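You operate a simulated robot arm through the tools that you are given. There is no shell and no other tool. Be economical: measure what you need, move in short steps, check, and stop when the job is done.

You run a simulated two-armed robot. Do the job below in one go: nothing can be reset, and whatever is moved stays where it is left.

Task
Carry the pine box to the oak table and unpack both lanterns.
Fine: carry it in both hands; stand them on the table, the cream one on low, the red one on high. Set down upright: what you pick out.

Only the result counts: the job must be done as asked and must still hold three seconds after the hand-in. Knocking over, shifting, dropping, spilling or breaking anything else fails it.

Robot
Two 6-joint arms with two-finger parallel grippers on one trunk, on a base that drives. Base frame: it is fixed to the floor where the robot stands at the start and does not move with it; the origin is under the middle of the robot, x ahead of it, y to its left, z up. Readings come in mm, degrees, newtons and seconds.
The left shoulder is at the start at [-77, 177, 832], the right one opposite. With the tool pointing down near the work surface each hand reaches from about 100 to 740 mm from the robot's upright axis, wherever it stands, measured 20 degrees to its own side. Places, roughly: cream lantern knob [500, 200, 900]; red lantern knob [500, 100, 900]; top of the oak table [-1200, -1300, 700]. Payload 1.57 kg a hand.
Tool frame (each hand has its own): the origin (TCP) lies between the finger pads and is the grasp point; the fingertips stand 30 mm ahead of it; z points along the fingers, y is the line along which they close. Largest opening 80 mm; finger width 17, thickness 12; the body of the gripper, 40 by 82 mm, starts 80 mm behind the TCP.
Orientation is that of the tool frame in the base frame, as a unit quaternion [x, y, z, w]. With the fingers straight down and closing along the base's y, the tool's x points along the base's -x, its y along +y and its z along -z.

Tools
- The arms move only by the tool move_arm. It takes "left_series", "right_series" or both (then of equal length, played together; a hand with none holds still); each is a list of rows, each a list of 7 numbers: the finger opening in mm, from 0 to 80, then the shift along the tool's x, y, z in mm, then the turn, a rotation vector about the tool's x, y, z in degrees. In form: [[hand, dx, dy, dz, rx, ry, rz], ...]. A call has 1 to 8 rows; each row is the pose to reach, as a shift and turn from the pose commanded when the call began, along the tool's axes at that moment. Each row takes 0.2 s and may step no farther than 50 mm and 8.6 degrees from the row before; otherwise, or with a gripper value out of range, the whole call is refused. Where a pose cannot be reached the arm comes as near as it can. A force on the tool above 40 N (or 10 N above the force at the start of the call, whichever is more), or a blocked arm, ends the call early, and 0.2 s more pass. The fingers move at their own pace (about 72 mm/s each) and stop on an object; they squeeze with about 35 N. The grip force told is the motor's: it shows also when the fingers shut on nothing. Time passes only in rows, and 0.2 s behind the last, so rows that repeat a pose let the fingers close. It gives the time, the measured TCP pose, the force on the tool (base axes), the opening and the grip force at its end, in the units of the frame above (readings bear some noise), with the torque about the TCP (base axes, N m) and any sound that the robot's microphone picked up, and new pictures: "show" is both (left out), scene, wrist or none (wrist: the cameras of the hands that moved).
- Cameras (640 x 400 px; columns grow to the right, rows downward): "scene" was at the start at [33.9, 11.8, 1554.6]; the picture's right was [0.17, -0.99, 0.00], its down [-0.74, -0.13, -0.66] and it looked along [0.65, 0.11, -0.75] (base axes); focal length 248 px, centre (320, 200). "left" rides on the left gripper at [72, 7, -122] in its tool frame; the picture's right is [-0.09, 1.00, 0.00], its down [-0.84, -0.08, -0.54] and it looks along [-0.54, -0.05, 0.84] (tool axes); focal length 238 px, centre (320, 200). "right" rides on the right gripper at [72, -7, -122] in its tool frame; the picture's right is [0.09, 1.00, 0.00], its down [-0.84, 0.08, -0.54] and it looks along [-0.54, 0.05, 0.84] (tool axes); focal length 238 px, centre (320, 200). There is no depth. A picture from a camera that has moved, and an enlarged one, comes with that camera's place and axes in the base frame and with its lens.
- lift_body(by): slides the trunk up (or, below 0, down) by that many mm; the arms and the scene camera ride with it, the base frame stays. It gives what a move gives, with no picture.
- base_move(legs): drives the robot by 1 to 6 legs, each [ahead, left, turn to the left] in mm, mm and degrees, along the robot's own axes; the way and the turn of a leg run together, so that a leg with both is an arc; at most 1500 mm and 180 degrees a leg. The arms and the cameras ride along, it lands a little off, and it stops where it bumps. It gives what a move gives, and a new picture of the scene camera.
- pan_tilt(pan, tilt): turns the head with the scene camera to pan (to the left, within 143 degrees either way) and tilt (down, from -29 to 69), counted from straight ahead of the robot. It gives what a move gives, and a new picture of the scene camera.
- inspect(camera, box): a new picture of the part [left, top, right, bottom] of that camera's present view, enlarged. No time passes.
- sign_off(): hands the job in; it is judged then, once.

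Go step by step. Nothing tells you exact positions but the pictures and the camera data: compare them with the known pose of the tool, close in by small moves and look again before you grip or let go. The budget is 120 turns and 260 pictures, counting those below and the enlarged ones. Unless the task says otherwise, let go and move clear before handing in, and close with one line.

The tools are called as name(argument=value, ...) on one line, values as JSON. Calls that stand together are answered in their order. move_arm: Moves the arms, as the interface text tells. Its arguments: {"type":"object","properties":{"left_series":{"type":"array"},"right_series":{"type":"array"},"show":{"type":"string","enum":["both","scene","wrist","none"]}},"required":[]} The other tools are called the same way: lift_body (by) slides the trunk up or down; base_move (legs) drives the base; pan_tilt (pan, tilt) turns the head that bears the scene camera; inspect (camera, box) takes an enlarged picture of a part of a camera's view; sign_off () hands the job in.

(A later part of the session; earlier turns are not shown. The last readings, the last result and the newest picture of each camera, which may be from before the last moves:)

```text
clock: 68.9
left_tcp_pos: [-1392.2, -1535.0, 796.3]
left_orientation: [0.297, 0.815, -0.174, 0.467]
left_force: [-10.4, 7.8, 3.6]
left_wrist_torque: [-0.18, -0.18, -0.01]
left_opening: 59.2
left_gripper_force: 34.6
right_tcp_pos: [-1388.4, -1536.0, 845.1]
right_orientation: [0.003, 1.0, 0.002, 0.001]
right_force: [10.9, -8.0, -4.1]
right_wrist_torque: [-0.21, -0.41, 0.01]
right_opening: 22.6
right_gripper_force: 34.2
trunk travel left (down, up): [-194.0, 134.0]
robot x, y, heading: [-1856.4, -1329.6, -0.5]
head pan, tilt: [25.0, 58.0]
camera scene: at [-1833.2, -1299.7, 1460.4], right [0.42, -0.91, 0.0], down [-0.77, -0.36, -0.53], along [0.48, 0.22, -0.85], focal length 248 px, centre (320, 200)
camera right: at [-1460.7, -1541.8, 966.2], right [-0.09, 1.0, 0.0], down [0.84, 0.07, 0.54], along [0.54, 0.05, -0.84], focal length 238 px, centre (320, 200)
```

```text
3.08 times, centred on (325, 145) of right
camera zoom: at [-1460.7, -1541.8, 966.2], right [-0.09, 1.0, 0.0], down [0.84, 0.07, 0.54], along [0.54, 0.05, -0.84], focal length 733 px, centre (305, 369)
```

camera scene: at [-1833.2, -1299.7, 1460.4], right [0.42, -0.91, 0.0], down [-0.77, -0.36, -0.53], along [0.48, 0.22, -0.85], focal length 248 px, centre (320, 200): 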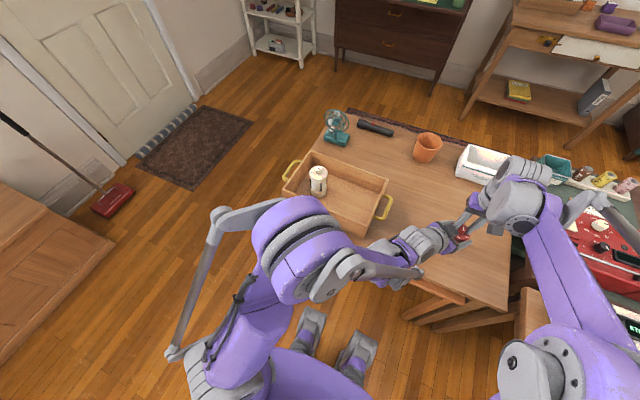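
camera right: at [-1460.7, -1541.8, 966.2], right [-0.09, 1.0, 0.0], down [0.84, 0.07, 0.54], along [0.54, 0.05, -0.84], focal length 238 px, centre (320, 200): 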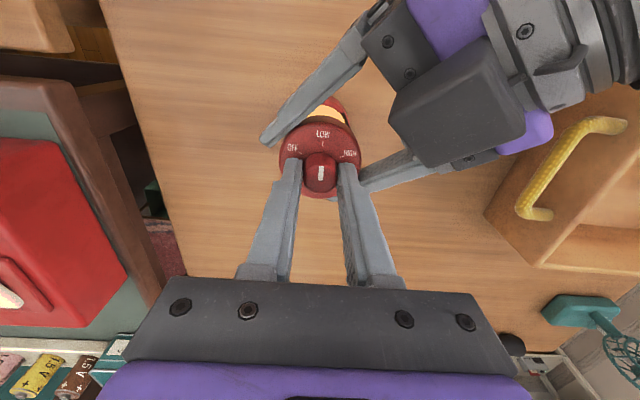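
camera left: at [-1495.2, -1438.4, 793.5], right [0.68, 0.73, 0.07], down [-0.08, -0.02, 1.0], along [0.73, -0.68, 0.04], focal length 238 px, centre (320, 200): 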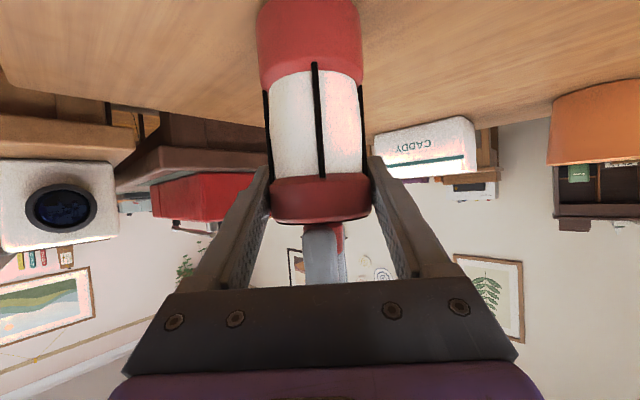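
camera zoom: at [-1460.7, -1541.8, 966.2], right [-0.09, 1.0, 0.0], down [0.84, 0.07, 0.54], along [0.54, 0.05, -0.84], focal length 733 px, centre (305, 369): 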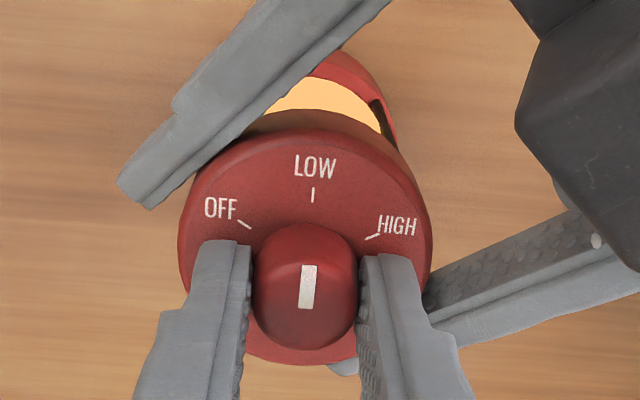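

It works: the lamp is lit at LOW. Continue 60° further to HIGH, with a small shift to relieve the side force.

move_arm(right_series=[[14, -1, -0.8, 0, 0, 0, 8.5], [14, -1, -0.8, 0, 0, 0, 17], [14, -1, -0.8, 0, 0, 0, 25.5], [14, -1, -0.8, 0, 0, 0, 34], [14, -1, -0.8, 0, 0, 0, 42.5], [14, -1, -0.8, 0, 0, 0, 51], [14, -1, -0.8, 0, 0, 0, 59.5]], show="both")

inspect(camera="right", box=[250, 80, 400, 210])

```text
clock: 70.5
left_tcp_pos: [-1391.4, -1534.8, 796.8]
left_orientation: [0.297, 0.814, -0.174, 0.467]
left_force: [1.1, 9.3, 2.9]
left_wrist_torque: [0.39, 0.21, 0.04]
left_opening: 59.2
left_gripper_force: 34.9
right_tcp_pos: [-1388.9, -1536.0, 846.0]
right_orientation: [0.5, 0.866, 0.002, -0.001]
right_force: [-2.0, -9.5, -1.6]
right_wrist_torque: [-0.91, -0.13, 0.01]
right_opening: 22.4
right_gripper_force: 34.7
trunk travel left (down, up): [-194.0, 134.0]
robot x, y, heading: [-1856.5, -1330.2, -0.5]
head pan, tilt: [25.0, 58.0]
camera scene: at [-1833.2, -1299.7, 1460.4], right [0.42, -0.91, 0.0], down [-0.77, -0.36, -0.53], along [0.48, 0.22, -0.85], focal length 248 px, centre (320, 200)
camera right: at [-1430.3, -1477.8, 966.7], right [0.81, 0.58, 0.0], down [0.49, -0.69, 0.54], along [0.31, -0.44, -0.84], focal length 238 px, centre (320, 200)
```

scene: 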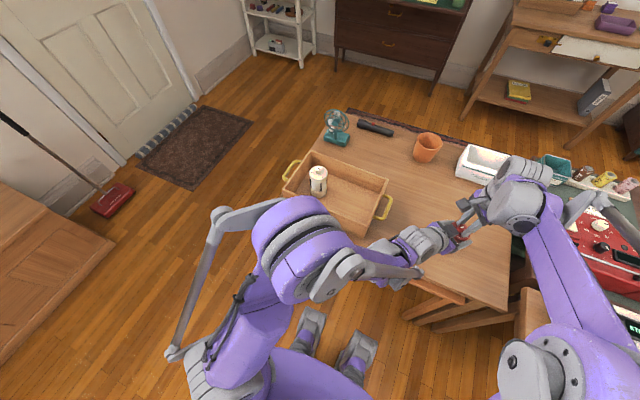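
right: 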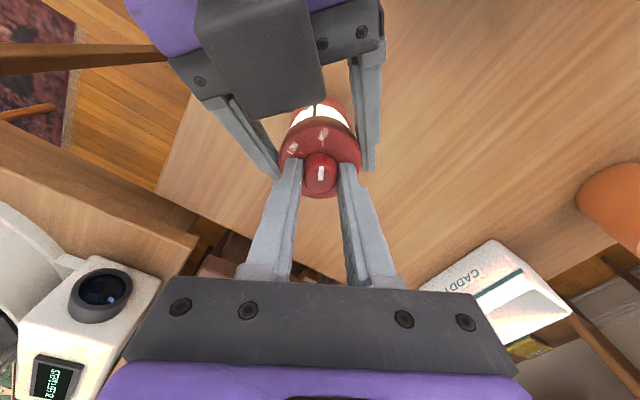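

```text
3.08 times, centred on (325, 145) of right
camera zoom: at [-1430.3, -1477.8, 966.7], right [0.81, 0.58, 0.0], down [0.49, -0.69, 0.54], along [0.31, -0.44, -0.84], focal length 733 px, centre (305, 369)
```

zoom: 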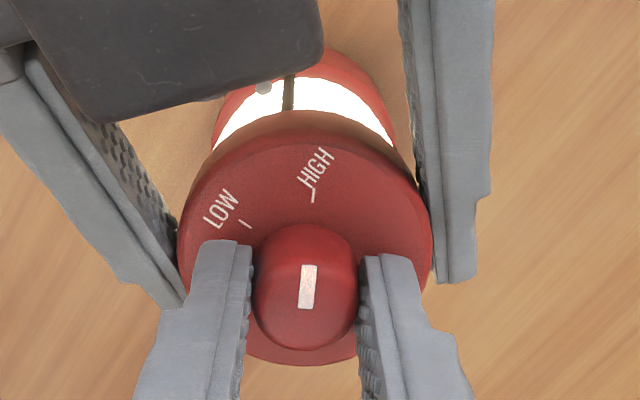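

HIGH is set (bright). Release the knob with a small opening, and lift the right hand away.

move_arm(right_series=[[30, 0, 0, 0, 0, 0, 0], [30, 0, 0, 0, 0, 0, 0], [30, 0, 0, -20, 0, 0, 0], [34, 0, 0, -60, 0, 0, 0], [34, 0, 0, -100, 0, 0, -8.5], [34, 0, 0, -130, 0, 0, -17]], show="both")

```text
clock: 71.9
left_tcp_pos: [-1391.9, -1534.6, 797.1]
left_orientation: [0.296, 0.815, -0.173, 0.467]
left_force: [0.5, -0.2, -0.1]
left_wrist_torque: [0.01, -0.03, 0.02]
left_opening: 59.1
left_gripper_force: 35.3
right_tcp_pos: [-1388.8, -1534.8, 975.5]
right_orientation: [0.364, 0.932, 0.002, 0.0]
right_force: [1.0, 0.1, -0.4]
right_wrist_torque: [-0.02, 0.01, 0.03]
right_opening: 33.8
right_gripper_force: 0.1
trunk travel left (down, up): [-194.0, 134.0]
robot x, y, heading: [-1858.0, -1327.5, -0.1]
head pan, tilt: [25.0, 58.0]
camera scene: at [-1833.4, -1299.6, 1460.4], right [0.42, -0.91, 0.0], down [-0.77, -0.36, -0.53], along [0.48, 0.22, -0.85], focal length 248 px, centre (320, 200)
camera right: at [-1446.0, -1492.0, 1096.6], right [0.61, 0.8, 0.0], down [0.67, -0.51, 0.54], along [0.43, -0.33, -0.84], focal length 238 px, centre (320, 200)
```

scene: 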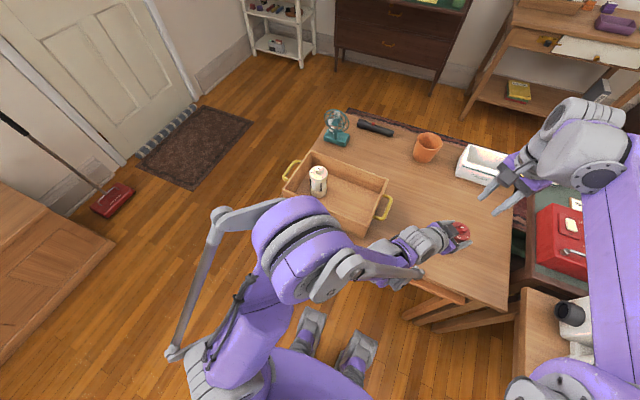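
right: 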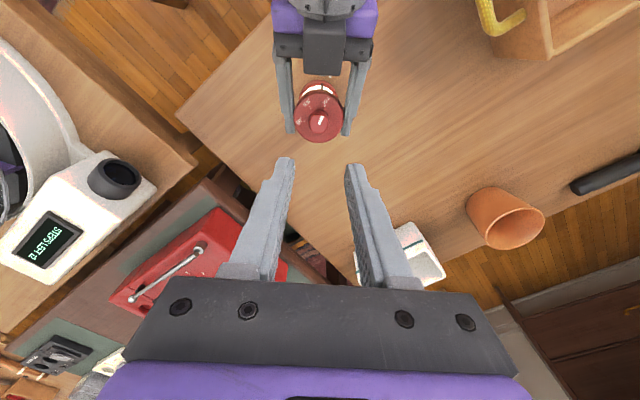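

Red lantern stands lit on HIGH. Now release it with the left hand, back off along its axis, and park the right hand aside.

move_arm(left_series=[[80, 0, 0, 0, 0, 0, 0], [80, 0, 0, 0, 0, 0, 0], [80, 0, 0, -20, 0, 0, 0], [80, 0, 0, -50, 0, 0, 0], [80, 0, 0, -85, 0, 0, 0], [80, -5, 0, -120, 0, 0, 0], [80, -25, 25, -150, 0, 0, 0], [80, -45, 60, -175, 0, 0, 0]], right_series=[[34, -8, -9, -5, 0, 0, -8.5], [34, -17, -18, -10, 0, 0, -17], [34, -25, -27, -15, 0, 0, -25.5], [34, -34, -37, -20, 0, 0, -34], [34, -42, -46, -20, 0, 0, -42.5], [34, -51, -55, -20, 0, 0, -51], [34, -59, -64, -20, 0, 0, -59.5], [34, -68, -74, -20, 0, 0, -68]], show="both")

```text
clock: 73.7
left_tcp_pos: [-1450.9, -1405.9, 926.2]
left_orientation: [0.297, 0.815, -0.173, 0.467]
left_force: [0.6, 0.1, 0.3]
left_wrist_torque: [-0.01, 0.03, -0.02]
left_opening: 80.0
left_gripper_force: 0.1
right_tcp_pos: [-1390.3, -1636.7, 994.1]
right_orientation: [-0.22, 0.975, 0.001, 0.001]
right_force: [-0.2, 0.2, 0.0]
right_wrist_torque: [0.02, -0.02, -0.03]
right_opening: 34.2
right_gripper_force: 0.0
trunk travel left (down, up): [-194.0, 134.0]
robot x, y, heading: [-1852.4, -1329.8, -0.1]
head pan, tilt: [25.0, 58.0]
camera scene: at [-1833.7, -1299.5, 1460.4], right [0.42, -0.91, 0.0], down [-0.77, -0.36, -0.53], along [0.48, 0.22, -0.85], focal length 248 px, centre (320, 200)
camera right: at [-1451.1, -1673.8, 1116.2], right [-0.51, 0.86, 0.0], down [0.72, 0.43, 0.54], along [0.47, 0.28, -0.84], focal length 238 px, centre (320, 200)
camera left: at [-1554.6, -1308.4, 921.9], right [0.68, 0.73, 0.07], down [-0.08, -0.02, 1.0], along [0.73, -0.68, 0.04], focal length 238 px, centre (320, 200)
```

scene: 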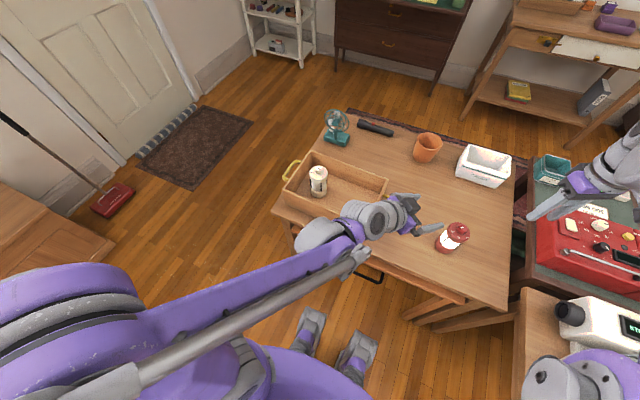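
right: 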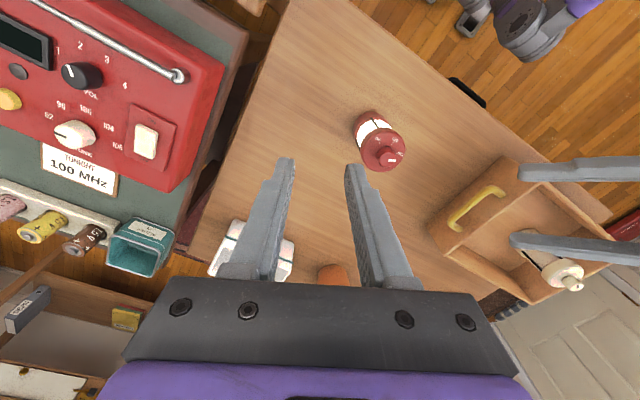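
left: 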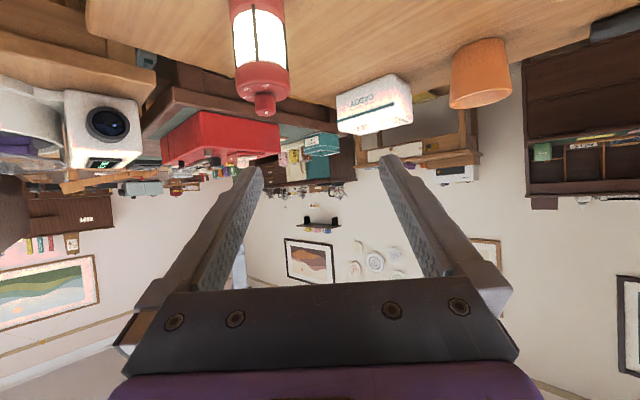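

Red is confirmed on HIGH. Bring the left hand back (unyaw) on its way to the cream lantern.

move_arm(left_series=[[80, 10, 15, -36, 0, 0, 0], [80, 20, 29, -71, -6.9, 0, -4], [80, 31, 44, -107, -13.8, 0, -8], [80, 41, 58, -143, -20.7, 0, -12], [80, 51, 73, -178, -27.7, 0, -16], [80, 61, 88, -214, -34.6, 0, -20]], show="none")

move_arm(left_series=[[80, -11, 17, 24, 0, 8.5, 0], [80, -21, 34, 48, 0, 17, 0], [80, -32, 51, 73, 0, 25.5, 0], [80, -43, 69, 97, 0, 34, 0], [80, -53, 86, 121, 0, 42.5, 0], [80, -64, 103, 145, 0, 51, 0], [80, -75, 120, 169, 0, 59.5, 0]], show="both")

```text
clock: 75.1
left_tcp_pos: [-1556.7, -1197.0, 979.2]
left_orientation: [0.001, 0.868, -0.002, 0.497]
left_force: [0.4, 0.0, 0.0]
left_wrist_torque: [0.01, 0.02, -0.04]
left_opening: 79.9
left_gripper_force: 0.0
right_tcp_pos: [-1390.1, -1636.6, 996.7]
right_orientation: [-0.219, 0.976, 0.003, 0.0]
right_force: [-0.3, 0.3, -0.1]
right_wrist_torque: [-0.01, -0.04, 0.01]
right_opening: 34.0
right_gripper_force: 0.1
trunk travel left (down, up): [-194.0, 134.0]
robot x, y, heading: [-1851.7, -1330.5, -0.4]
head pan, tilt: [25.0, 58.0]
```

```text
clock: 76.7
left_tcp_pos: [-1372.1, -1080.1, 956.6]
left_orientation: [0.003, 1.0, -0.002, -0.001]
left_force: [0.2, 1.1, 0.8]
left_wrist_torque: [-0.04, 0.01, -0.01]
left_opening: 80.0
left_gripper_force: 0.1
right_tcp_pos: [-1388.4, -1636.5, 994.1]
right_orientation: [-0.219, 0.976, 0.001, 0.0]
right_force: [-0.2, -0.2, -0.2]
right_wrist_torque: [0.0, 0.02, -0.02]
right_opening: 34.1
right_gripper_force: 0.0
trunk travel left (down, up): [-194.0, 134.0]
robot x, y, heading: [-1854.0, -1329.3, -0.2]
head pan, tilt: [25.0, 58.0]
camera scene: at [-1831.5, -1299.1, 1460.4], right [0.42, -0.91, 0.0], down [-0.77, -0.36, -0.53], along [0.48, 0.22, -0.85], focal length 248 px, centre (320, 200)
camera left: at [-1443.5, -1072.2, 1075.7], right [0.1, 1.0, 0.0], down [0.84, -0.08, 0.54], along [0.54, -0.06, -0.84], focal length 238 px, centre (320, 200)
```

scene: 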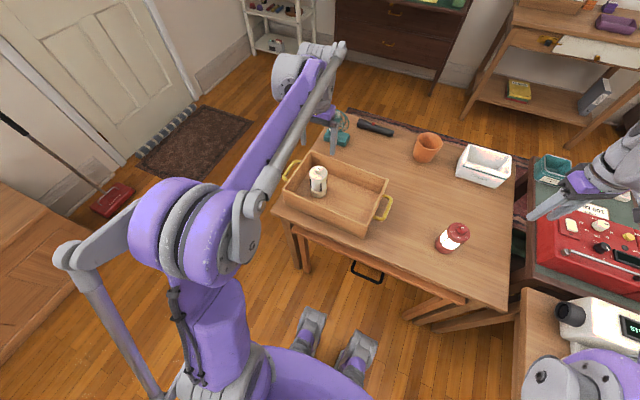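
left: 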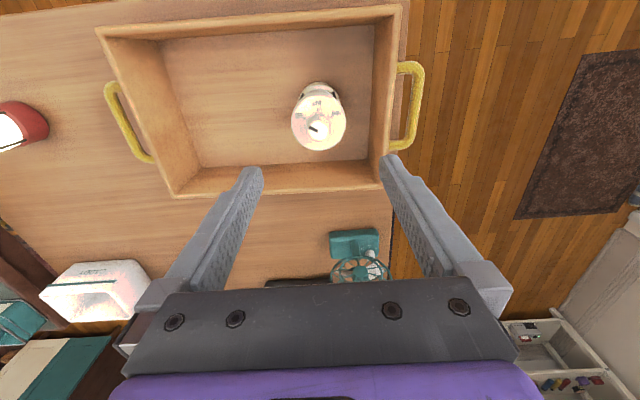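

Cream axis ≈(−1374,−1082). Descend to around the cap and check.

move_arm(left_series=[[74, 2, -2, 40, 0, 0, 0], [74, 2, -2, 80, 0, 0, 0], [74, 2, -2, 104, 0, 0, 0]], show="wrist")

```text
clock: 77.5
left_tcp_pos: [-1372.7, -1083.0, 851.6]
left_orientation: [0.002, 1.0, -0.001, 0.0]
left_force: [0.7, 0.7, -0.8]
left_wrist_torque: [-0.02, -0.04, -0.05]
left_opening: 74.2
left_gripper_force: 0.1
right_tcp_pos: [-1388.5, -1636.1, 994.9]
right_orientation: [-0.218, 0.976, 0.002, 0.0]
right_force: [-0.9, -0.3, 0.8]
right_wrist_torque: [-0.01, -0.01, 0.01]
right_opening: 34.1
right_gripper_force: 0.0
trunk travel left (down, up): [-194.0, 134.0]
robot x, y, heading: [-1854.9, -1328.0, -0.3]
head pan, tilt: [25.0, 58.0]
camera left: at [-1446.0, -1074.8, 971.0], right [0.1, 1.0, 0.0], down [0.84, -0.08, 0.54], along [0.54, -0.05, -0.84], focal length 238 px, centre (320, 200)
```

left: 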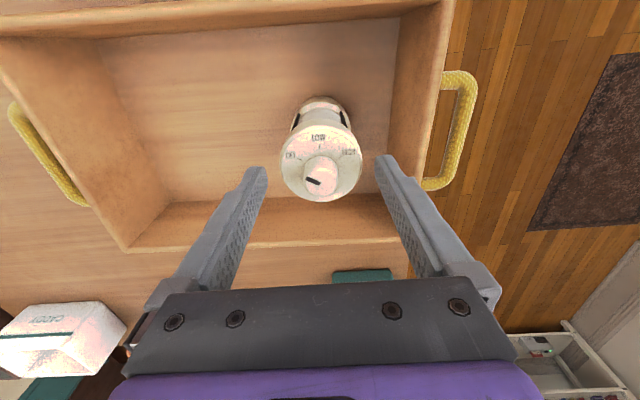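

Centred. Descend to cap height, close, and check.

move_arm(left_series=[[74, 0, 0, 25, 0, 0, 0], [74, 0, 0, 44, 0, 0, 0], [60, 0, 0, 44, 0, 0, 0], [40, 0, 0, 44, 0, 0, 0], [40, 0, 0, 44, 0, 0, 0], [40, 0, 0, 44, 0, 0, 0]], show="wrist")

```text
clock: 78.9
left_tcp_pos: [-1375.4, -1082.2, 807.0]
left_orientation: [0.002, 1.0, -0.002, 0.0]
left_force: [-0.3, -0.5, 0.4]
left_wrist_torque: [-0.01, 0.0, 0.0]
left_opening: 59.4
left_gripper_force: 35.0
right_tcp_pos: [-1388.8, -1636.3, 995.3]
right_orientation: [-0.219, 0.976, 0.002, 0.001]
right_force: [-0.9, -0.3, 0.3]
right_wrist_torque: [-0.01, 0.0, 0.0]
right_opening: 33.6
right_gripper_force: 0.0
trunk travel left (down, up): [-194.0, 134.0]
robot x, y, heading: [-1853.9, -1327.0, -0.5]
head pan, tilt: [25.0, 58.0]
camera left: at [-1446.9, -1074.4, 927.5], right [0.1, 1.0, 0.0], down [0.84, -0.08, 0.54], along [0.54, -0.06, -0.84], focal length 238 px, centre (320, 200)
```

left: 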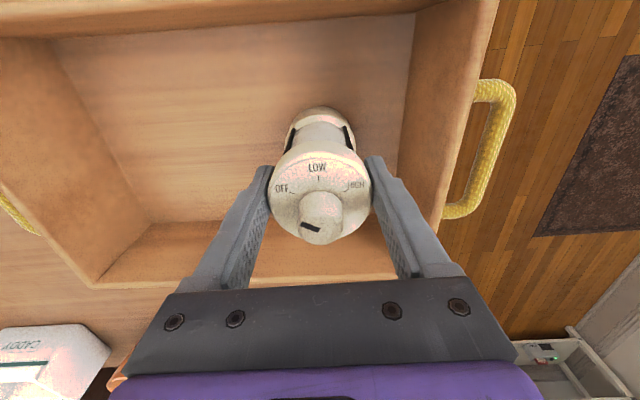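

Grip good. Lift and carry toward y≈−1425.

move_arm(left_series=[[40, 0, 0, -15, 0, 0, 0], [40, 0, 0, -50, 0, 0, 0], [40, 0, 0, -95, 0, 0, 0], [40, 0, 0, -135, 0, 0, 0], [40, 2, -40, -140, 0, 0, 0], [40, 4, -85, -140, 0, 0, 0], [40, 6, -130, -140, 0, 0, 0], [40, 8, -175, -140, 0, 0, 0]], show="none")

move_arm(left_series=[[40, 2, -45, 0, 0, 0, 0], [40, 5, -90, 0, 0, 0, 0], [40, 8, -130, 0, 0, 0, 0], [40, 12, -168, 0, 0, 0, 0]], show="both")

```text
clock: 80.7
left_tcp_pos: [-1382.4, -1256.2, 948.3]
left_orientation: [0.003, 1.0, -0.001, 0.001]
left_force: [0.0, 0.0, -2.9]
left_wrist_torque: [0.02, 0.0, -0.02]
left_opening: 59.1
left_gripper_force: 35.0
right_tcp_pos: [-1388.2, -1636.6, 995.9]
right_orientation: [-0.219, 0.976, 0.002, 0.0]
right_force: [-0.2, 0.5, 0.0]
right_wrist_torque: [0.01, 0.04, 0.0]
right_opening: 33.9
right_gripper_force: 0.0
trunk travel left (down, up): [-194.0, 134.0]
robot x, y, heading: [-1855.0, -1325.1, -0.1]
head pan, tilt: [25.0, 58.0]
```

```text
clock: 81.7
left_tcp_pos: [-1397.1, -1426.9, 947.1]
left_orientation: [0.002, 1.0, -0.001, 0.001]
left_force: [0.0, -0.3, -3.0]
left_wrist_torque: [-0.01, 0.04, -0.01]
left_opening: 59.3
left_gripper_force: 35.0
right_tcp_pos: [-1389.2, -1637.3, 994.7]
right_orientation: [-0.218, 0.976, 0.002, 0.0]
right_force: [-0.8, 0.7, -0.5]
right_wrist_torque: [0.04, -0.03, -0.03]
right_opening: 34.0
right_gripper_force: 0.1
trunk travel left (down, up): [-194.0, 134.0]
robot x, y, heading: [-1856.5, -1328.4, 0.2]
head pan, tilt: [25.0, 58.0]
camera scene: at [-1833.2, -1300.6, 1460.4], right [0.42, -0.91, 0.0], down [-0.77, -0.35, -0.53], along [0.48, 0.22, -0.85], focal length 248 px, centre (320, 200)
camera left: at [-1469.2, -1419.3, 1066.5], right [0.1, 1.0, 0.0], down [0.84, -0.08, 0.54], along [0.54, -0.05, -0.84], focal length 238 px, centre (320, 200)
```

scene: 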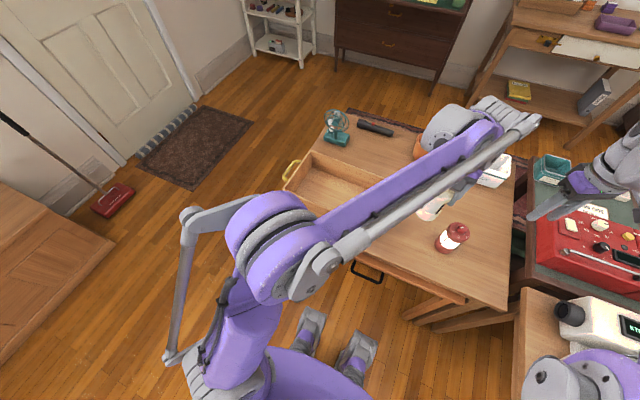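
left: 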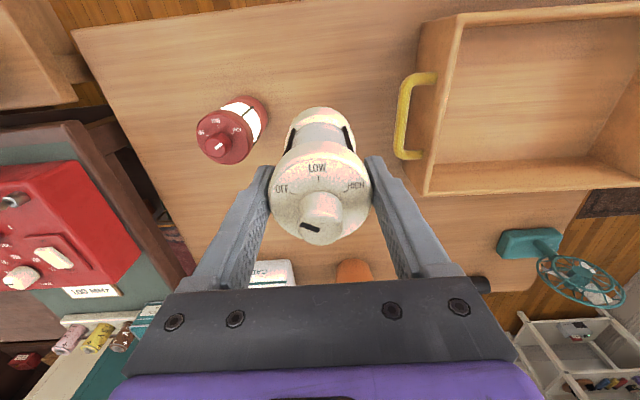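

Good spot between red lantern and box. Lower.

move_arm(left_series=[[40, 0, 0, 45, 0, 0, 0], [40, 0, 0, 90, 0, 0, 0], [40, 0, 0, 125, 0, 0, 0], [40, 0, 0, 140, 0, 0, 0], [40, 0, 0, 144, 0, 0, 0]], show="wrist")

move_arm(left_series=[[40, 0, 0, 2, 0, 0, 0], [40, 0, 0, 3, 0, 0, 0]], show="none")

move_arm(left_series=[[40, 0, 0, 1, 0, 0, 0], [40, 0, 0, 2, 0, 0, 0]], show="none")

```text
clock: 82.9
left_tcp_pos: [-1395.4, -1423.1, 805.2]
left_orientation: [0.003, 1.0, -0.001, 0.001]
left_force: [0.0, -0.3, -3.2]
left_wrist_torque: [-0.02, 0.01, 0.04]
left_opening: 59.2
left_gripper_force: 35.0
right_tcp_pos: [-1388.7, -1636.5, 995.8]
right_orientation: [-0.218, 0.976, 0.002, 0.0]
right_force: [0.4, 0.5, -0.5]
right_wrist_torque: [-0.02, -0.07, 0.01]
right_opening: 33.7
right_gripper_force: 0.0
trunk travel left (down, up): [-194.0, 134.0]
robot x, y, heading: [-1859.7, -1328.9, -0.2]
head pan, tilt: [25.0, 58.0]
camera left: at [-1467.5, -1416.4, 924.9], right [0.1, 1.0, 0.0], down [0.84, -0.08, 0.54], along [0.54, -0.05, -0.84], focal length 238 px, centre (320, 200)
```

left: 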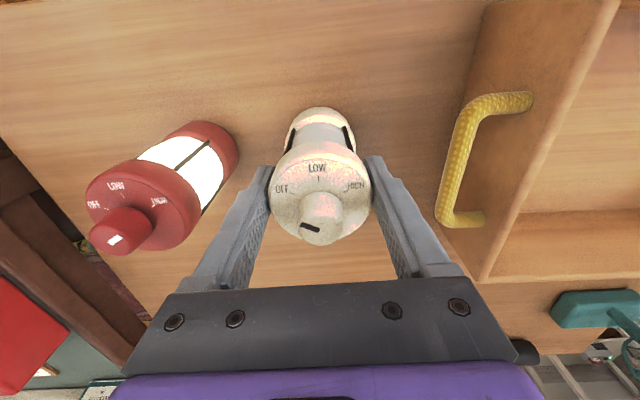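

```text
clock: 83.5
left_tcp_pos: [-1395.6, -1425.1, 801.7]
left_orientation: [0.002, 1.0, -0.001, 0.001]
left_force: [-0.7, -0.4, -2.8]
left_wrist_torque: [-0.01, 0.0, -0.02]
left_opening: 59.4
left_gripper_force: 35.3
right_tcp_pos: [-1388.6, -1636.9, 994.5]
right_orientation: [-0.22, 0.976, 0.003, 0.0]
right_force: [0.2, -0.5, -0.1]
right_wrist_torque: [-0.01, -0.02, 0.0]
right_opening: 34.0
right_gripper_force: 0.0
trunk travel left (down, up): [-194.0, 134.0]
robot x, y, heading: [-1856.6, -1326.2, -0.4]
head pan, tilt: [25.0, 58.0]
```

```text
clock: 84.1
left_tcp_pos: [-1395.5, -1422.2, 800.2]
left_orientation: [0.002, 1.0, 0.0, 0.001]
left_force: [0.3, -0.7, -2.1]
left_wrist_torque: [-0.03, 0.03, -0.01]
left_opening: 59.6
left_gripper_force: 35.0
right_tcp_pos: [-1389.2, -1636.8, 995.9]
right_orientation: [-0.218, 0.976, 0.002, 0.0]
right_force: [0.4, 0.1, -0.3]
right_wrist_torque: [0.01, -0.03, 0.02]
right_opening: 34.1
right_gripper_force: 0.0
trunk travel left (down, up): [-194.0, 134.0]
robot x, y, heading: [-1857.1, -1327.9, -0.3]
head pan, tilt: [25.0, 58.0]
```

move_arm(left_series=[[40, 0, 0, 1, 0, 0, 0], [40, 0, 0, 2, 0, 0, 0]], show="none")

```text
clock: 84.7
left_tcp_pos: [-1395.6, -1423.4, 799.3]
left_orientation: [0.003, 1.0, -0.001, 0.002]
left_force: [2.7, -1.3, 24.8]
left_wrist_torque: [0.5, -0.08, 0.0]
left_opening: 59.5
left_gripper_force: 35.0
right_tcp_pos: [-1390.5, -1636.1, 995.7]
right_orientation: [-0.219, 0.976, 0.002, 0.001]
right_force: [0.1, 0.4, 0.5]
right_wrist_torque: [-0.01, -0.02, 0.01]
right_opening: 34.1
right_gripper_force: 0.2
trunk travel left (down, up): [-194.0, 134.0]
robot x, y, heading: [-1856.9, -1329.6, -0.0]
head pan, tilt: [25.0, 58.0]
```

Contact made. Release, rise clear.

move_arm(left_series=[[76, 0, 0, -2, 0, 0, 0], [76, 0, 0, -2, 0, 0, 0], [76, 0, 0, -30, 0, 0, 0], [76, 0, 0, -70, 0, 0, 0], [76, 0, 0, -115, 0, 0, 0], [80, 20, 20, -155, 0, 0, 0], [80, 50, 55, -175, 0, 0, 0]], show="both")

```text
refused: row 7 steps farther than a row can; nothing moved
```

move_arm(left_series=[[76, 0, 0, -2, 0, 0, 0], [76, 0, 0, -2, 0, 0, 0], [76, 0, 0, -30, 0, 0, 0], [76, 0, 0, -70, 0, 0, 0], [76, 0, 0, -115, 0, 0, 0], [80, 15, 20, -150, 0, 0, 0], [80, 40, 50, -170, 0, 0, 0], [80, 65, 85, -180, 0, 0, 0]], show="both")

```text
clock: 86.5
left_tcp_pos: [-1461.1, -1336.4, 979.0]
left_orientation: [0.003, 1.0, -0.002, 0.002]
left_force: [0.7, 0.3, 0.4]
left_wrist_torque: [-0.01, 0.02, -0.02]
left_opening: 79.8
left_gripper_force: 0.1
right_tcp_pos: [-1390.3, -1635.1, 995.9]
right_orientation: [-0.219, 0.976, 0.002, 0.001]
right_force: [-0.4, -0.1, 0.0]
right_wrist_torque: [0.0, -0.04, -0.01]
right_opening: 34.3
right_gripper_force: 0.1
trunk travel left (down, up): [-194.0, 134.0]
robot x, y, heading: [-1858.4, -1324.6, -0.3]
head pan, tilt: [25.0, 58.0]
camera scene: at [-1834.5, -1298.7, 1460.4], right [0.42, -0.91, 0.0], down [-0.77, -0.36, -0.53], along [0.48, 0.22, -0.85], focal length 248 px, centre (320, 200)
camera left: at [-1533.4, -1328.8, 1099.6], right [0.1, 1.0, 0.0], down [0.84, -0.08, 0.54], along [0.54, -0.06, -0.84], focal length 238 px, centre (320, 200)
```

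scene: 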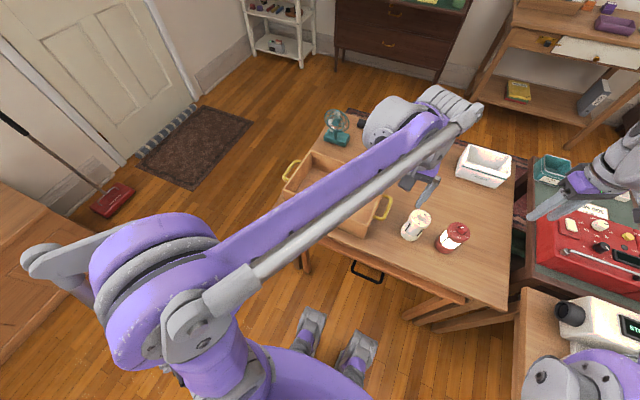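
left: 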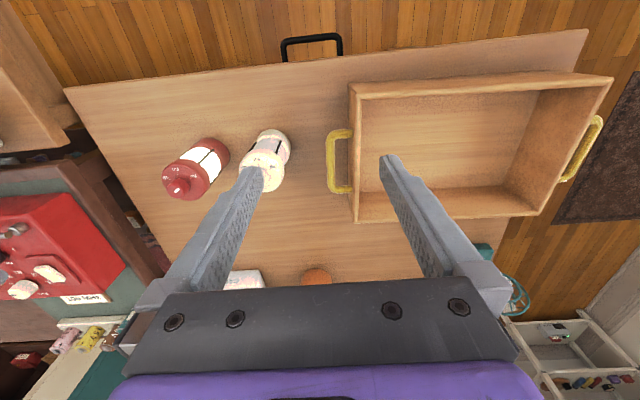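

Both lanterns stand on the table. Swing the left hand back into the side-holding pose (pitch first).

move_arm(left_series=[[80, 13, 18, -1, 0, -8.5, 0], [80, 25, 36, -2, 0, -17, 0], [80, 38, 54, -3, 0, -25.5, 0], [80, 51, 72, -4, 0, -34, 0], [80, 64, 90, -5, 0, -42.5, 0], [80, 76, 108, -6, 0, -51, 0], [80, 89, 126, -6, 0, -59.5, 0]], show="none")

```text
clock: 88.1
left_tcp_pos: [-1549.7, -1211.1, 984.4]
left_orientation: [0.002, 0.867, -0.003, 0.498]
left_force: [-0.6, 0.6, 0.0]
left_wrist_torque: [-0.01, 0.02, 0.0]
left_opening: 79.9
left_gripper_force: 0.1
right_tcp_pos: [-1389.6, -1636.6, 995.6]
right_orientation: [-0.219, 0.976, 0.002, 0.001]
right_force: [-0.6, 0.0, 0.7]
right_wrist_torque: [-0.03, 0.01, 0.0]
right_opening: 33.9
right_gripper_force: 0.0
trunk travel left (down, up): [-194.0, 134.0]
robot x, y, heading: [-1853.1, -1328.1, -0.1]
head pan, tilt: [25.0, 58.0]
```

move_arm(left_series=[[80, 12, -24, 20, 6.9, 0, 4], [80, 24, -47, 41, 13.8, 0, 8], [80, 36, -70, 61, 20.7, 0, 12], [80, 48, -94, 81, 27.7, 0, 16], [80, 60, -118, 102, 34.6, 0, 20], [80, 71, -141, 122, 34.6, 0, 20]], show="both")

```text
clock: 89.5
left_tcp_pos: [-1481.9, -1355.0, 860.9]
left_orientation: [0.297, 0.815, -0.175, 0.467]
left_force: [0.4, -0.8, 0.6]
left_wrist_torque: [0.04, 0.0, 0.01]
left_opening: 79.8
left_gripper_force: 0.0
right_tcp_pos: [-1388.6, -1637.2, 995.7]
right_orientation: [-0.219, 0.976, 0.002, 0.0]
right_force: [0.7, 0.7, 0.0]
right_wrist_torque: [0.02, 0.0, -0.01]
right_opening: 33.9
right_gripper_force: 0.0
trunk travel left (down, up): [-194.0, 134.0]
robot x, y, heading: [-1853.4, -1326.6, 0.1]
head pan, tilt: [25.0, 58.0]
camera scene: at [-1832.8, -1300.1, 1460.4], right [0.42, -0.91, 0.0], down [-0.77, -0.36, -0.53], along [0.48, 0.22, -0.85], focal length 248 px, centre (320, 200)
camera left: at [-1584.3, -1257.8, 857.8], right [0.68, 0.73, 0.07], down [-0.08, -0.02, 1.0], along [0.73, -0.68, 0.04], focal length 238 px, centre (320, 200)
```

scene: 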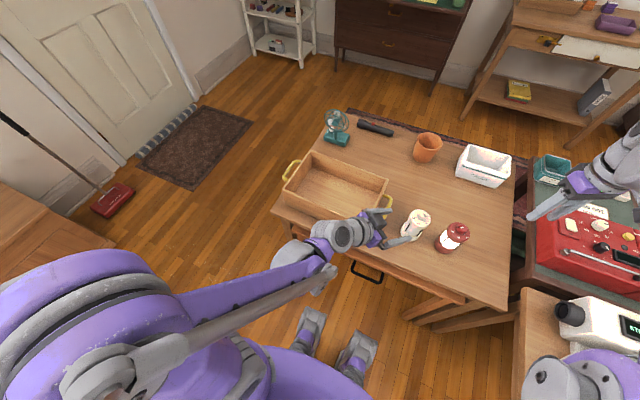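
left: 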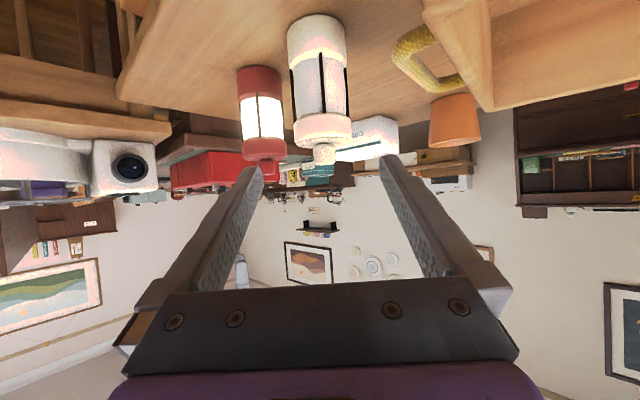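

Aligned with cream's cap at (−1394,−1424.5,796). Slide in.

move_arm(left_series=[[76, 0, 2, 40, 0, 0, 0], [74, 0, 3, 80, 0, 0, 0], [74, 0, 3, 108, 0, 0, 0], [74, 0, 3, 128, 0, 0, 0]], show="wrist")

```text
clock: 90.5
left_tcp_pos: [-1395.1, -1421.4, 795.7]
left_orientation: [0.296, 0.815, -0.174, 0.467]
left_force: [0.4, -0.2, 0.5]
left_wrist_torque: [0.02, 0.01, 0.0]
left_opening: 74.1
left_gripper_force: 0.1
right_tcp_pos: [-1390.4, -1637.2, 995.1]
right_orientation: [-0.219, 0.976, 0.002, 0.0]
right_force: [-0.8, -0.2, -0.1]
right_wrist_torque: [0.01, -0.02, 0.01]
right_opening: 33.8
right_gripper_force: 0.1
trunk travel left (down, up): [-194.0, 134.0]
robot x, y, heading: [-1856.4, -1326.6, -0.1]
head pan, tilt: [25.0, 58.0]
camera left: at [-1499.5, -1326.0, 792.5], right [0.68, 0.73, 0.07], down [-0.08, -0.02, 1.0], along [0.73, -0.68, 0.04], focal length 238 px, centre (320, 200)
```

left: 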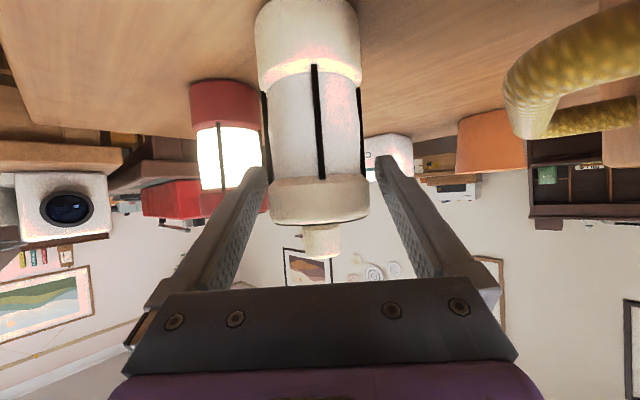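

Close left on the cap; bring the right hand above the cream knob.

move_arm(left_series=[[60, 0, 0, 0, 0, 0, 0], [45, 0, 0, 0, 0, 0, 0], [40, 0, 0, 0, 0, 0, 0], [40, 0, 0, 0, 0, 0, 0], [40, 0, 0, 0, 0, 0, 0], [40, 0, 0, 0, 0, 0, 0]], right_series=[[36, -14, 32, 5, 0, 0, 0], [36, -29, 65, 15, 0, 0, 0], [36, -43, 97, 30, 0, 0, 0], [36, -58, 129, 45, 0, 0, 0], [36, -72, 161, 60, 0, 0, 0], [36, -87, 193.5, 75, 0, 0, 0]], show="both")

inspect(camera="right", box=[250, 60, 400, 190])

```text
clock: 91.9
left_tcp_pos: [-1395.6, -1421.9, 796.3]
left_orientation: [0.297, 0.815, -0.174, 0.467]
left_force: [-1.1, 1.2, 0.0]
left_wrist_torque: [0.1, 0.0, 0.02]
left_opening: 59.4
left_gripper_force: 34.6
right_tcp_pos: [-1395.1, -1426.1, 923.4]
right_orientation: [-0.219, 0.976, 0.002, 0.0]
right_force: [1.2, -0.3, 0.5]
right_wrist_torque: [0.01, 0.02, -0.01]
right_opening: 35.6
right_gripper_force: 0.0
trunk travel left (down, up): [-194.0, 134.0]
robot x, y, heading: [-1855.2, -1327.6, -0.1]
head pan, tilt: [25.0, 58.0]
camera scene: at [-1833.3, -1299.1, 1460.4], right [0.42, -0.91, 0.0], down [-0.77, -0.36, -0.53], along [0.48, 0.22, -0.85], focal length 248 px, centre (320, 200)
camera right: at [-1456.5, -1463.2, 1044.4], right [-0.51, 0.86, 0.0], down [0.72, 0.43, 0.54], along [0.47, 0.28, -0.84], focal length 238 px, centre (320, 200)
camera left: at [-1499.7, -1325.5, 792.8], right [0.68, 0.73, 0.07], down [-0.08, -0.02, 1.0], along [0.73, -0.68, 0.04], focal length 238 px, centre (320, 200)
```

scene: 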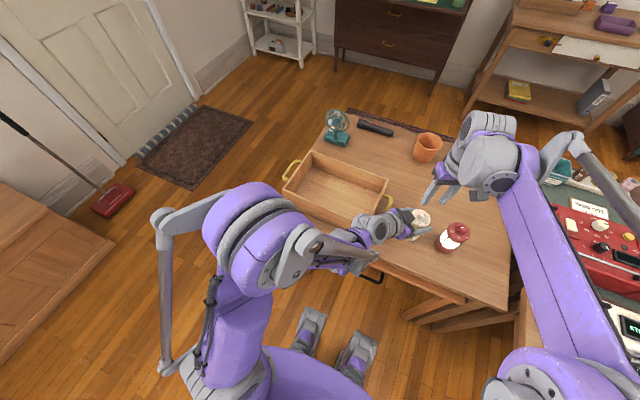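
right: 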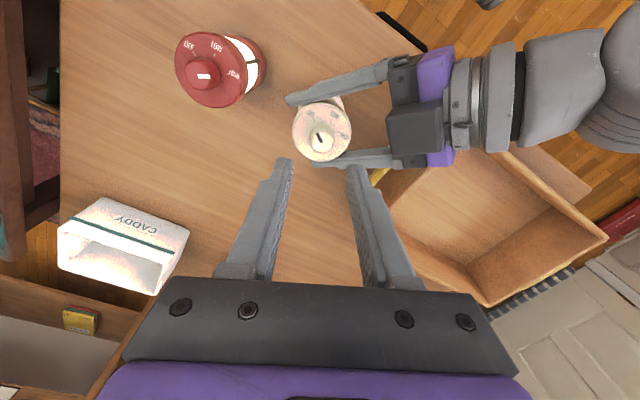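
left: 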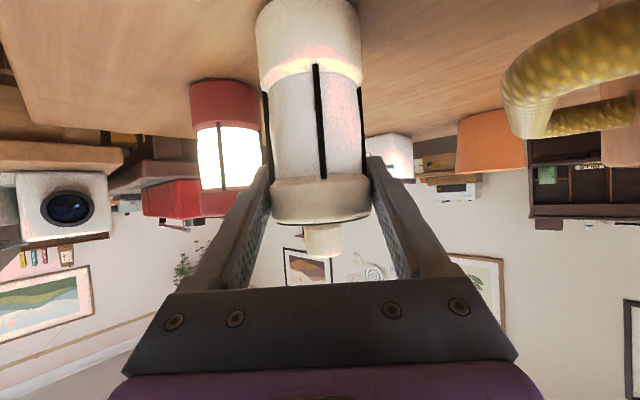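

```text
3.08 times, centred on (325, 125) of right
camera zoom: at [-1456.5, -1463.2, 1044.4], right [-0.51, 0.86, 0.0], down [0.72, 0.43, 0.54], along [0.47, 0.28, -0.84], focal length 733 px, centre (305, 431)
```

zoom: 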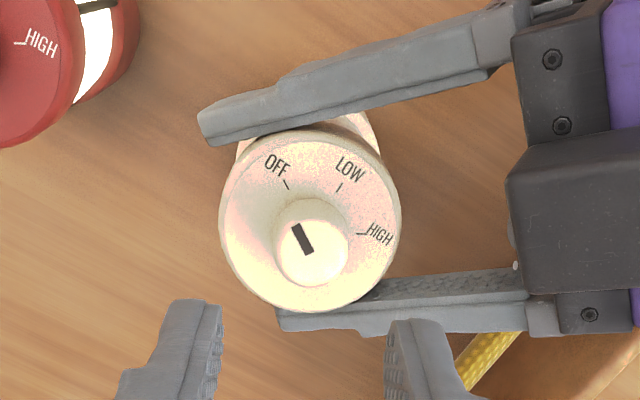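

Knob centred. Descend to it and close.

move_arm(right_series=[[36, -2, 0.7, 40, 0, 0, 0], [36, -2, 0.7, 68, 0, 0, 0], [36, -2, 0.7, 77, 0, 0, 0], [20, -2, 0.7, 77, 0, 0, 0], [14, -2, 0.7, 77, 0, 0, 0], [14, -2, 0.7, 77, 0, 0, 0]], show="wrist")

```text
clock: 93.3
left_tcp_pos: [-1397.2, -1421.9, 795.8]
left_orientation: [0.297, 0.815, -0.174, 0.467]
left_force: [4.2, -4.6, -0.2]
left_wrist_torque: [0.4, 0.15, 0.01]
left_opening: 59.0
left_gripper_force: 35.6
right_tcp_pos: [-1391.9, -1422.8, 844.3]
right_orientation: [-0.22, 0.976, 0.002, 0.001]
right_force: [-3.6, 4.8, 0.1]
right_wrist_torque: [-0.11, 0.01, -0.02]
right_opening: 22.6
right_gripper_force: 35.1
trunk travel left (down, up): [-194.0, 134.0]
robot x, y, heading: [-1859.0, -1325.9, -0.0]
head pan, tilt: [25.0, 58.0]
camera right: at [-1453.2, -1459.9, 964.1], right [-0.51, 0.86, 0.0], down [0.72, 0.43, 0.54], along [0.47, 0.28, -0.84], focal length 238 px, centre (320, 200)
```

right: 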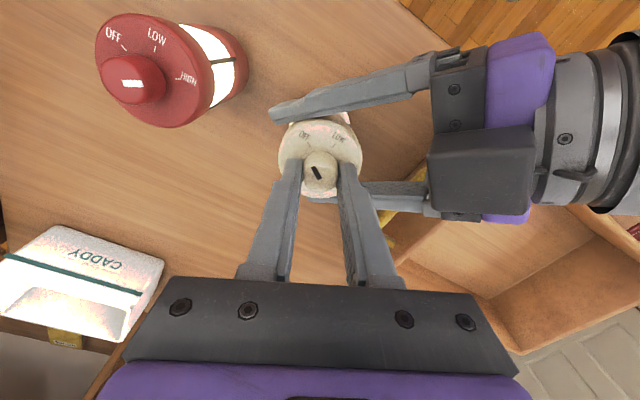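

Gripped (22.6 mm). Turn +60°.

move_arm(right_series=[[14, 0, 0, 0, 0, 0, 8.5], [14, 0, 0, 0, 0, 0, 17], [14, 0, 0, 0, 0, 0, 25.5], [14, 0, 0, 0, 0, 0, 34], [14, 0, 0, 0, 0, 0, 42.5], [14, 0, 0, 0, 0, 0, 51], [14, 0, 0, 0, 0, 0, 60]], show="wrist")

inspect(camera="right", box=[250, 80, 400, 210])

```text
refused: row 7 steps farther than a row can; nothing moved
```

```text
3.08 times, centred on (325, 145) of right
camera zoom: at [-1453.2, -1459.9, 964.1], right [-0.51, 0.86, 0.0], down [0.72, 0.43, 0.54], along [0.47, 0.28, -0.84], focal length 733 px, centre (305, 369)
```

zoom: 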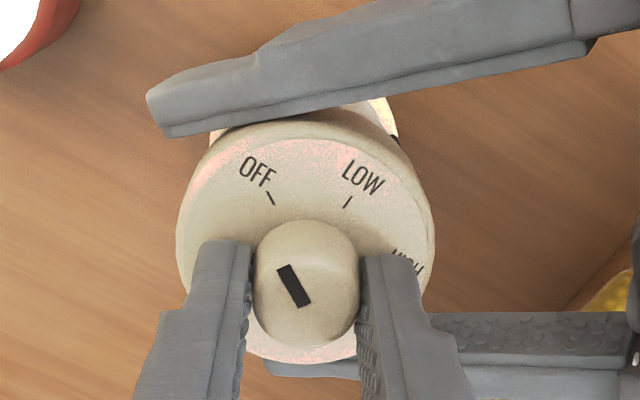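

move_arm(right_series=[[14, 0, 0, 0, 0, 0, 8.5], [14, 0, 0, 0, 0, 0, 17], [14, 0, 0, 0, 0, 0, 25.5], [14, 0, 0, 0, 0, 0, 34], [14, 0, 0, 0, 0, 0, 42.5], [14, 0, 0, 0, 0, 0, 51], [14, 0, 0, 0, 0, 0, 59.5]], show="wrist")

inspect(camera="right", box=[250, 80, 400, 210])

```text
clock: 94.9
left_tcp_pos: [-1395.5, -1421.5, 795.5]
left_orientation: [0.296, 0.815, -0.174, 0.467]
left_force: [0.4, 17.4, 18.0]
left_wrist_torque: [-0.41, -0.17, 0.04]
left_opening: 59.2
left_gripper_force: 35.1
right_tcp_pos: [-1391.0, -1424.6, 844.4]
right_orientation: [0.296, 0.955, 0.001, -0.001]
right_force: [0.1, -16.5, -18.3]
right_wrist_torque: [-0.5, 0.09, 0.01]
right_opening: 22.7
right_gripper_force: 34.5
trunk travel left (down, up): [-194.0, 134.0]
robot x, y, heading: [-1857.4, -1330.3, -0.1]
head pan, tilt: [25.0, 58.0]
camera right: at [-1453.9, -1388.9, 965.3], right [0.49, 0.87, 0.0], down [0.73, -0.41, 0.54], along [0.47, -0.26, -0.84], focal length 238 px, centre (320, 200)
```

right: 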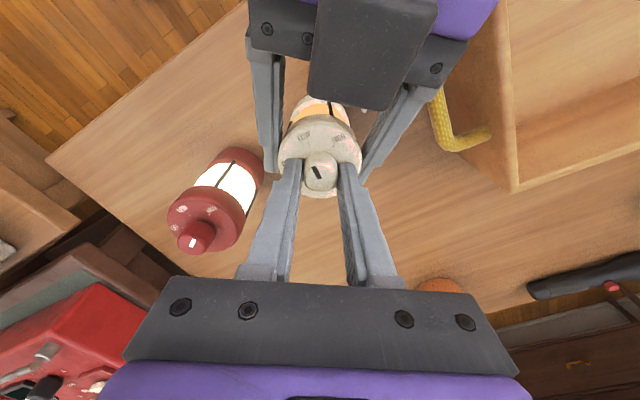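

```text
3.08 times, centred on (325, 145) of right
camera zoom: at [-1453.9, -1388.9, 965.3], right [0.49, 0.87, 0.0], down [0.73, -0.41, 0.54], along [0.47, -0.26, -0.84], focal length 733 px, centre (305, 369)
```

zoom: 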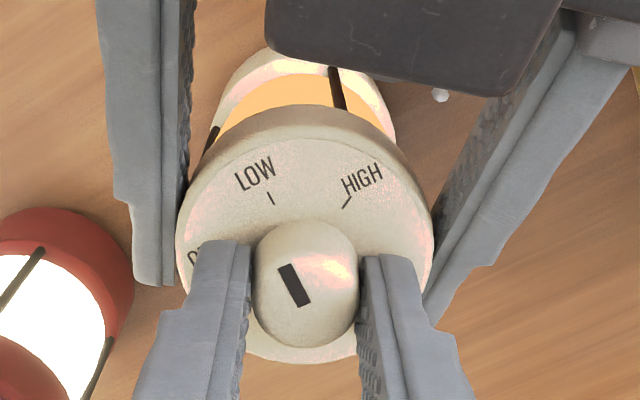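

Cream is on LOW, pointer aligned and glowing dimly. Release the knob and lift the right hand away.

move_arm(right_series=[[28, 0, 0, 0, 0, 0, 0], [30, 0, 0, 0, 0, 0, 0], [30, 0, 0, 0, 0, 0, 0], [30, 0, 0, -20, 0, 0, 0], [30, 0, 0, -60, 0, 0, 0], [30, 0, 0, -105, 0, 0, 0], [30, 0, 0, -150, 0, 0, 0]], show="both")

inspect(camera="left", box=[0, 0, 640, 400])

```text
clock: 96.5
left_tcp_pos: [-1396.0, -1422.3, 794.8]
left_orientation: [0.297, 0.815, -0.174, 0.467]
left_force: [0.6, 0.5, -0.9]
left_wrist_torque: [0.01, -0.01, 0.02]
left_opening: 59.2
left_gripper_force: 34.9
right_tcp_pos: [-1391.5, -1422.7, 994.6]
right_orientation: [0.294, 0.956, 0.002, -0.001]
right_force: [-0.5, 0.1, 0.2]
right_wrist_torque: [-0.01, 0.01, -0.02]
right_opening: 30.4
right_gripper_force: 0.0
trunk travel left (down, up): [-194.0, 134.0]
robot x, y, heading: [-1860.8, -1327.9, -0.2]
head pan, tilt: [25.0, 58.0]
camera scene: at [-1833.4, -1299.6, 1460.4], right [0.42, -0.91, 0.0], down [-0.77, -0.36, -0.53], along [0.48, 0.22, -0.85], focal length 248 px, centre (320, 200)
camera right: at [-1454.7, -1386.8, 1116.6], right [0.48, 0.88, 0.0], down [0.74, -0.41, 0.54], along [0.47, -0.26, -0.84], focal length 238 px, centre (320, 200)
```

scene: 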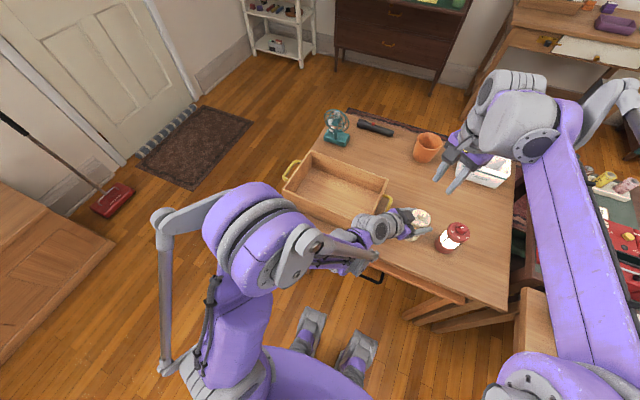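
right: 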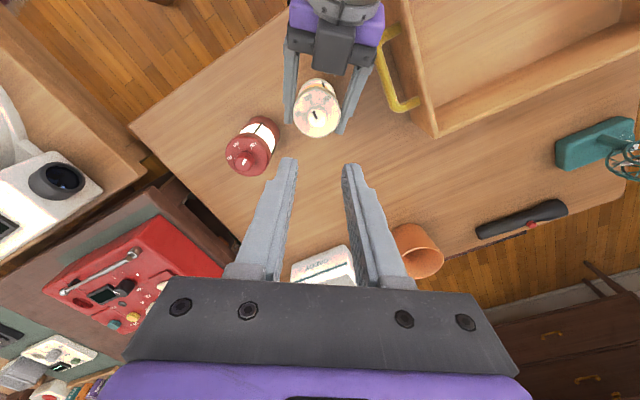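

```text
1.00 times, centred on (320, 200) of left (not enlarged: the box is as wide or as high as the picture)
camera zoom: at [-1499.9, -1325.9, 792.7], right [0.68, 0.73, 0.07], down [-0.08, -0.02, 1.0], along [0.73, -0.68, 0.04], focal length 238 px, centre (320, 200)
```

zoom: 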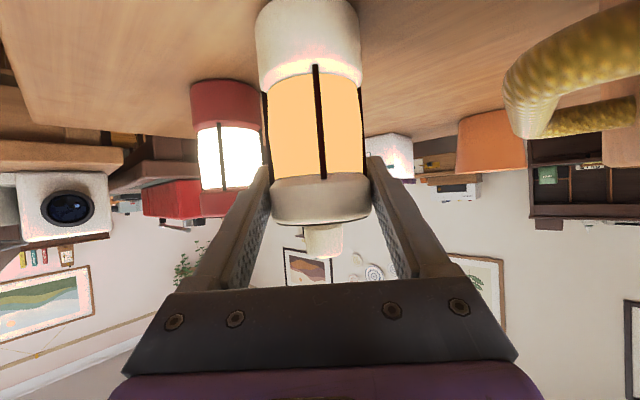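

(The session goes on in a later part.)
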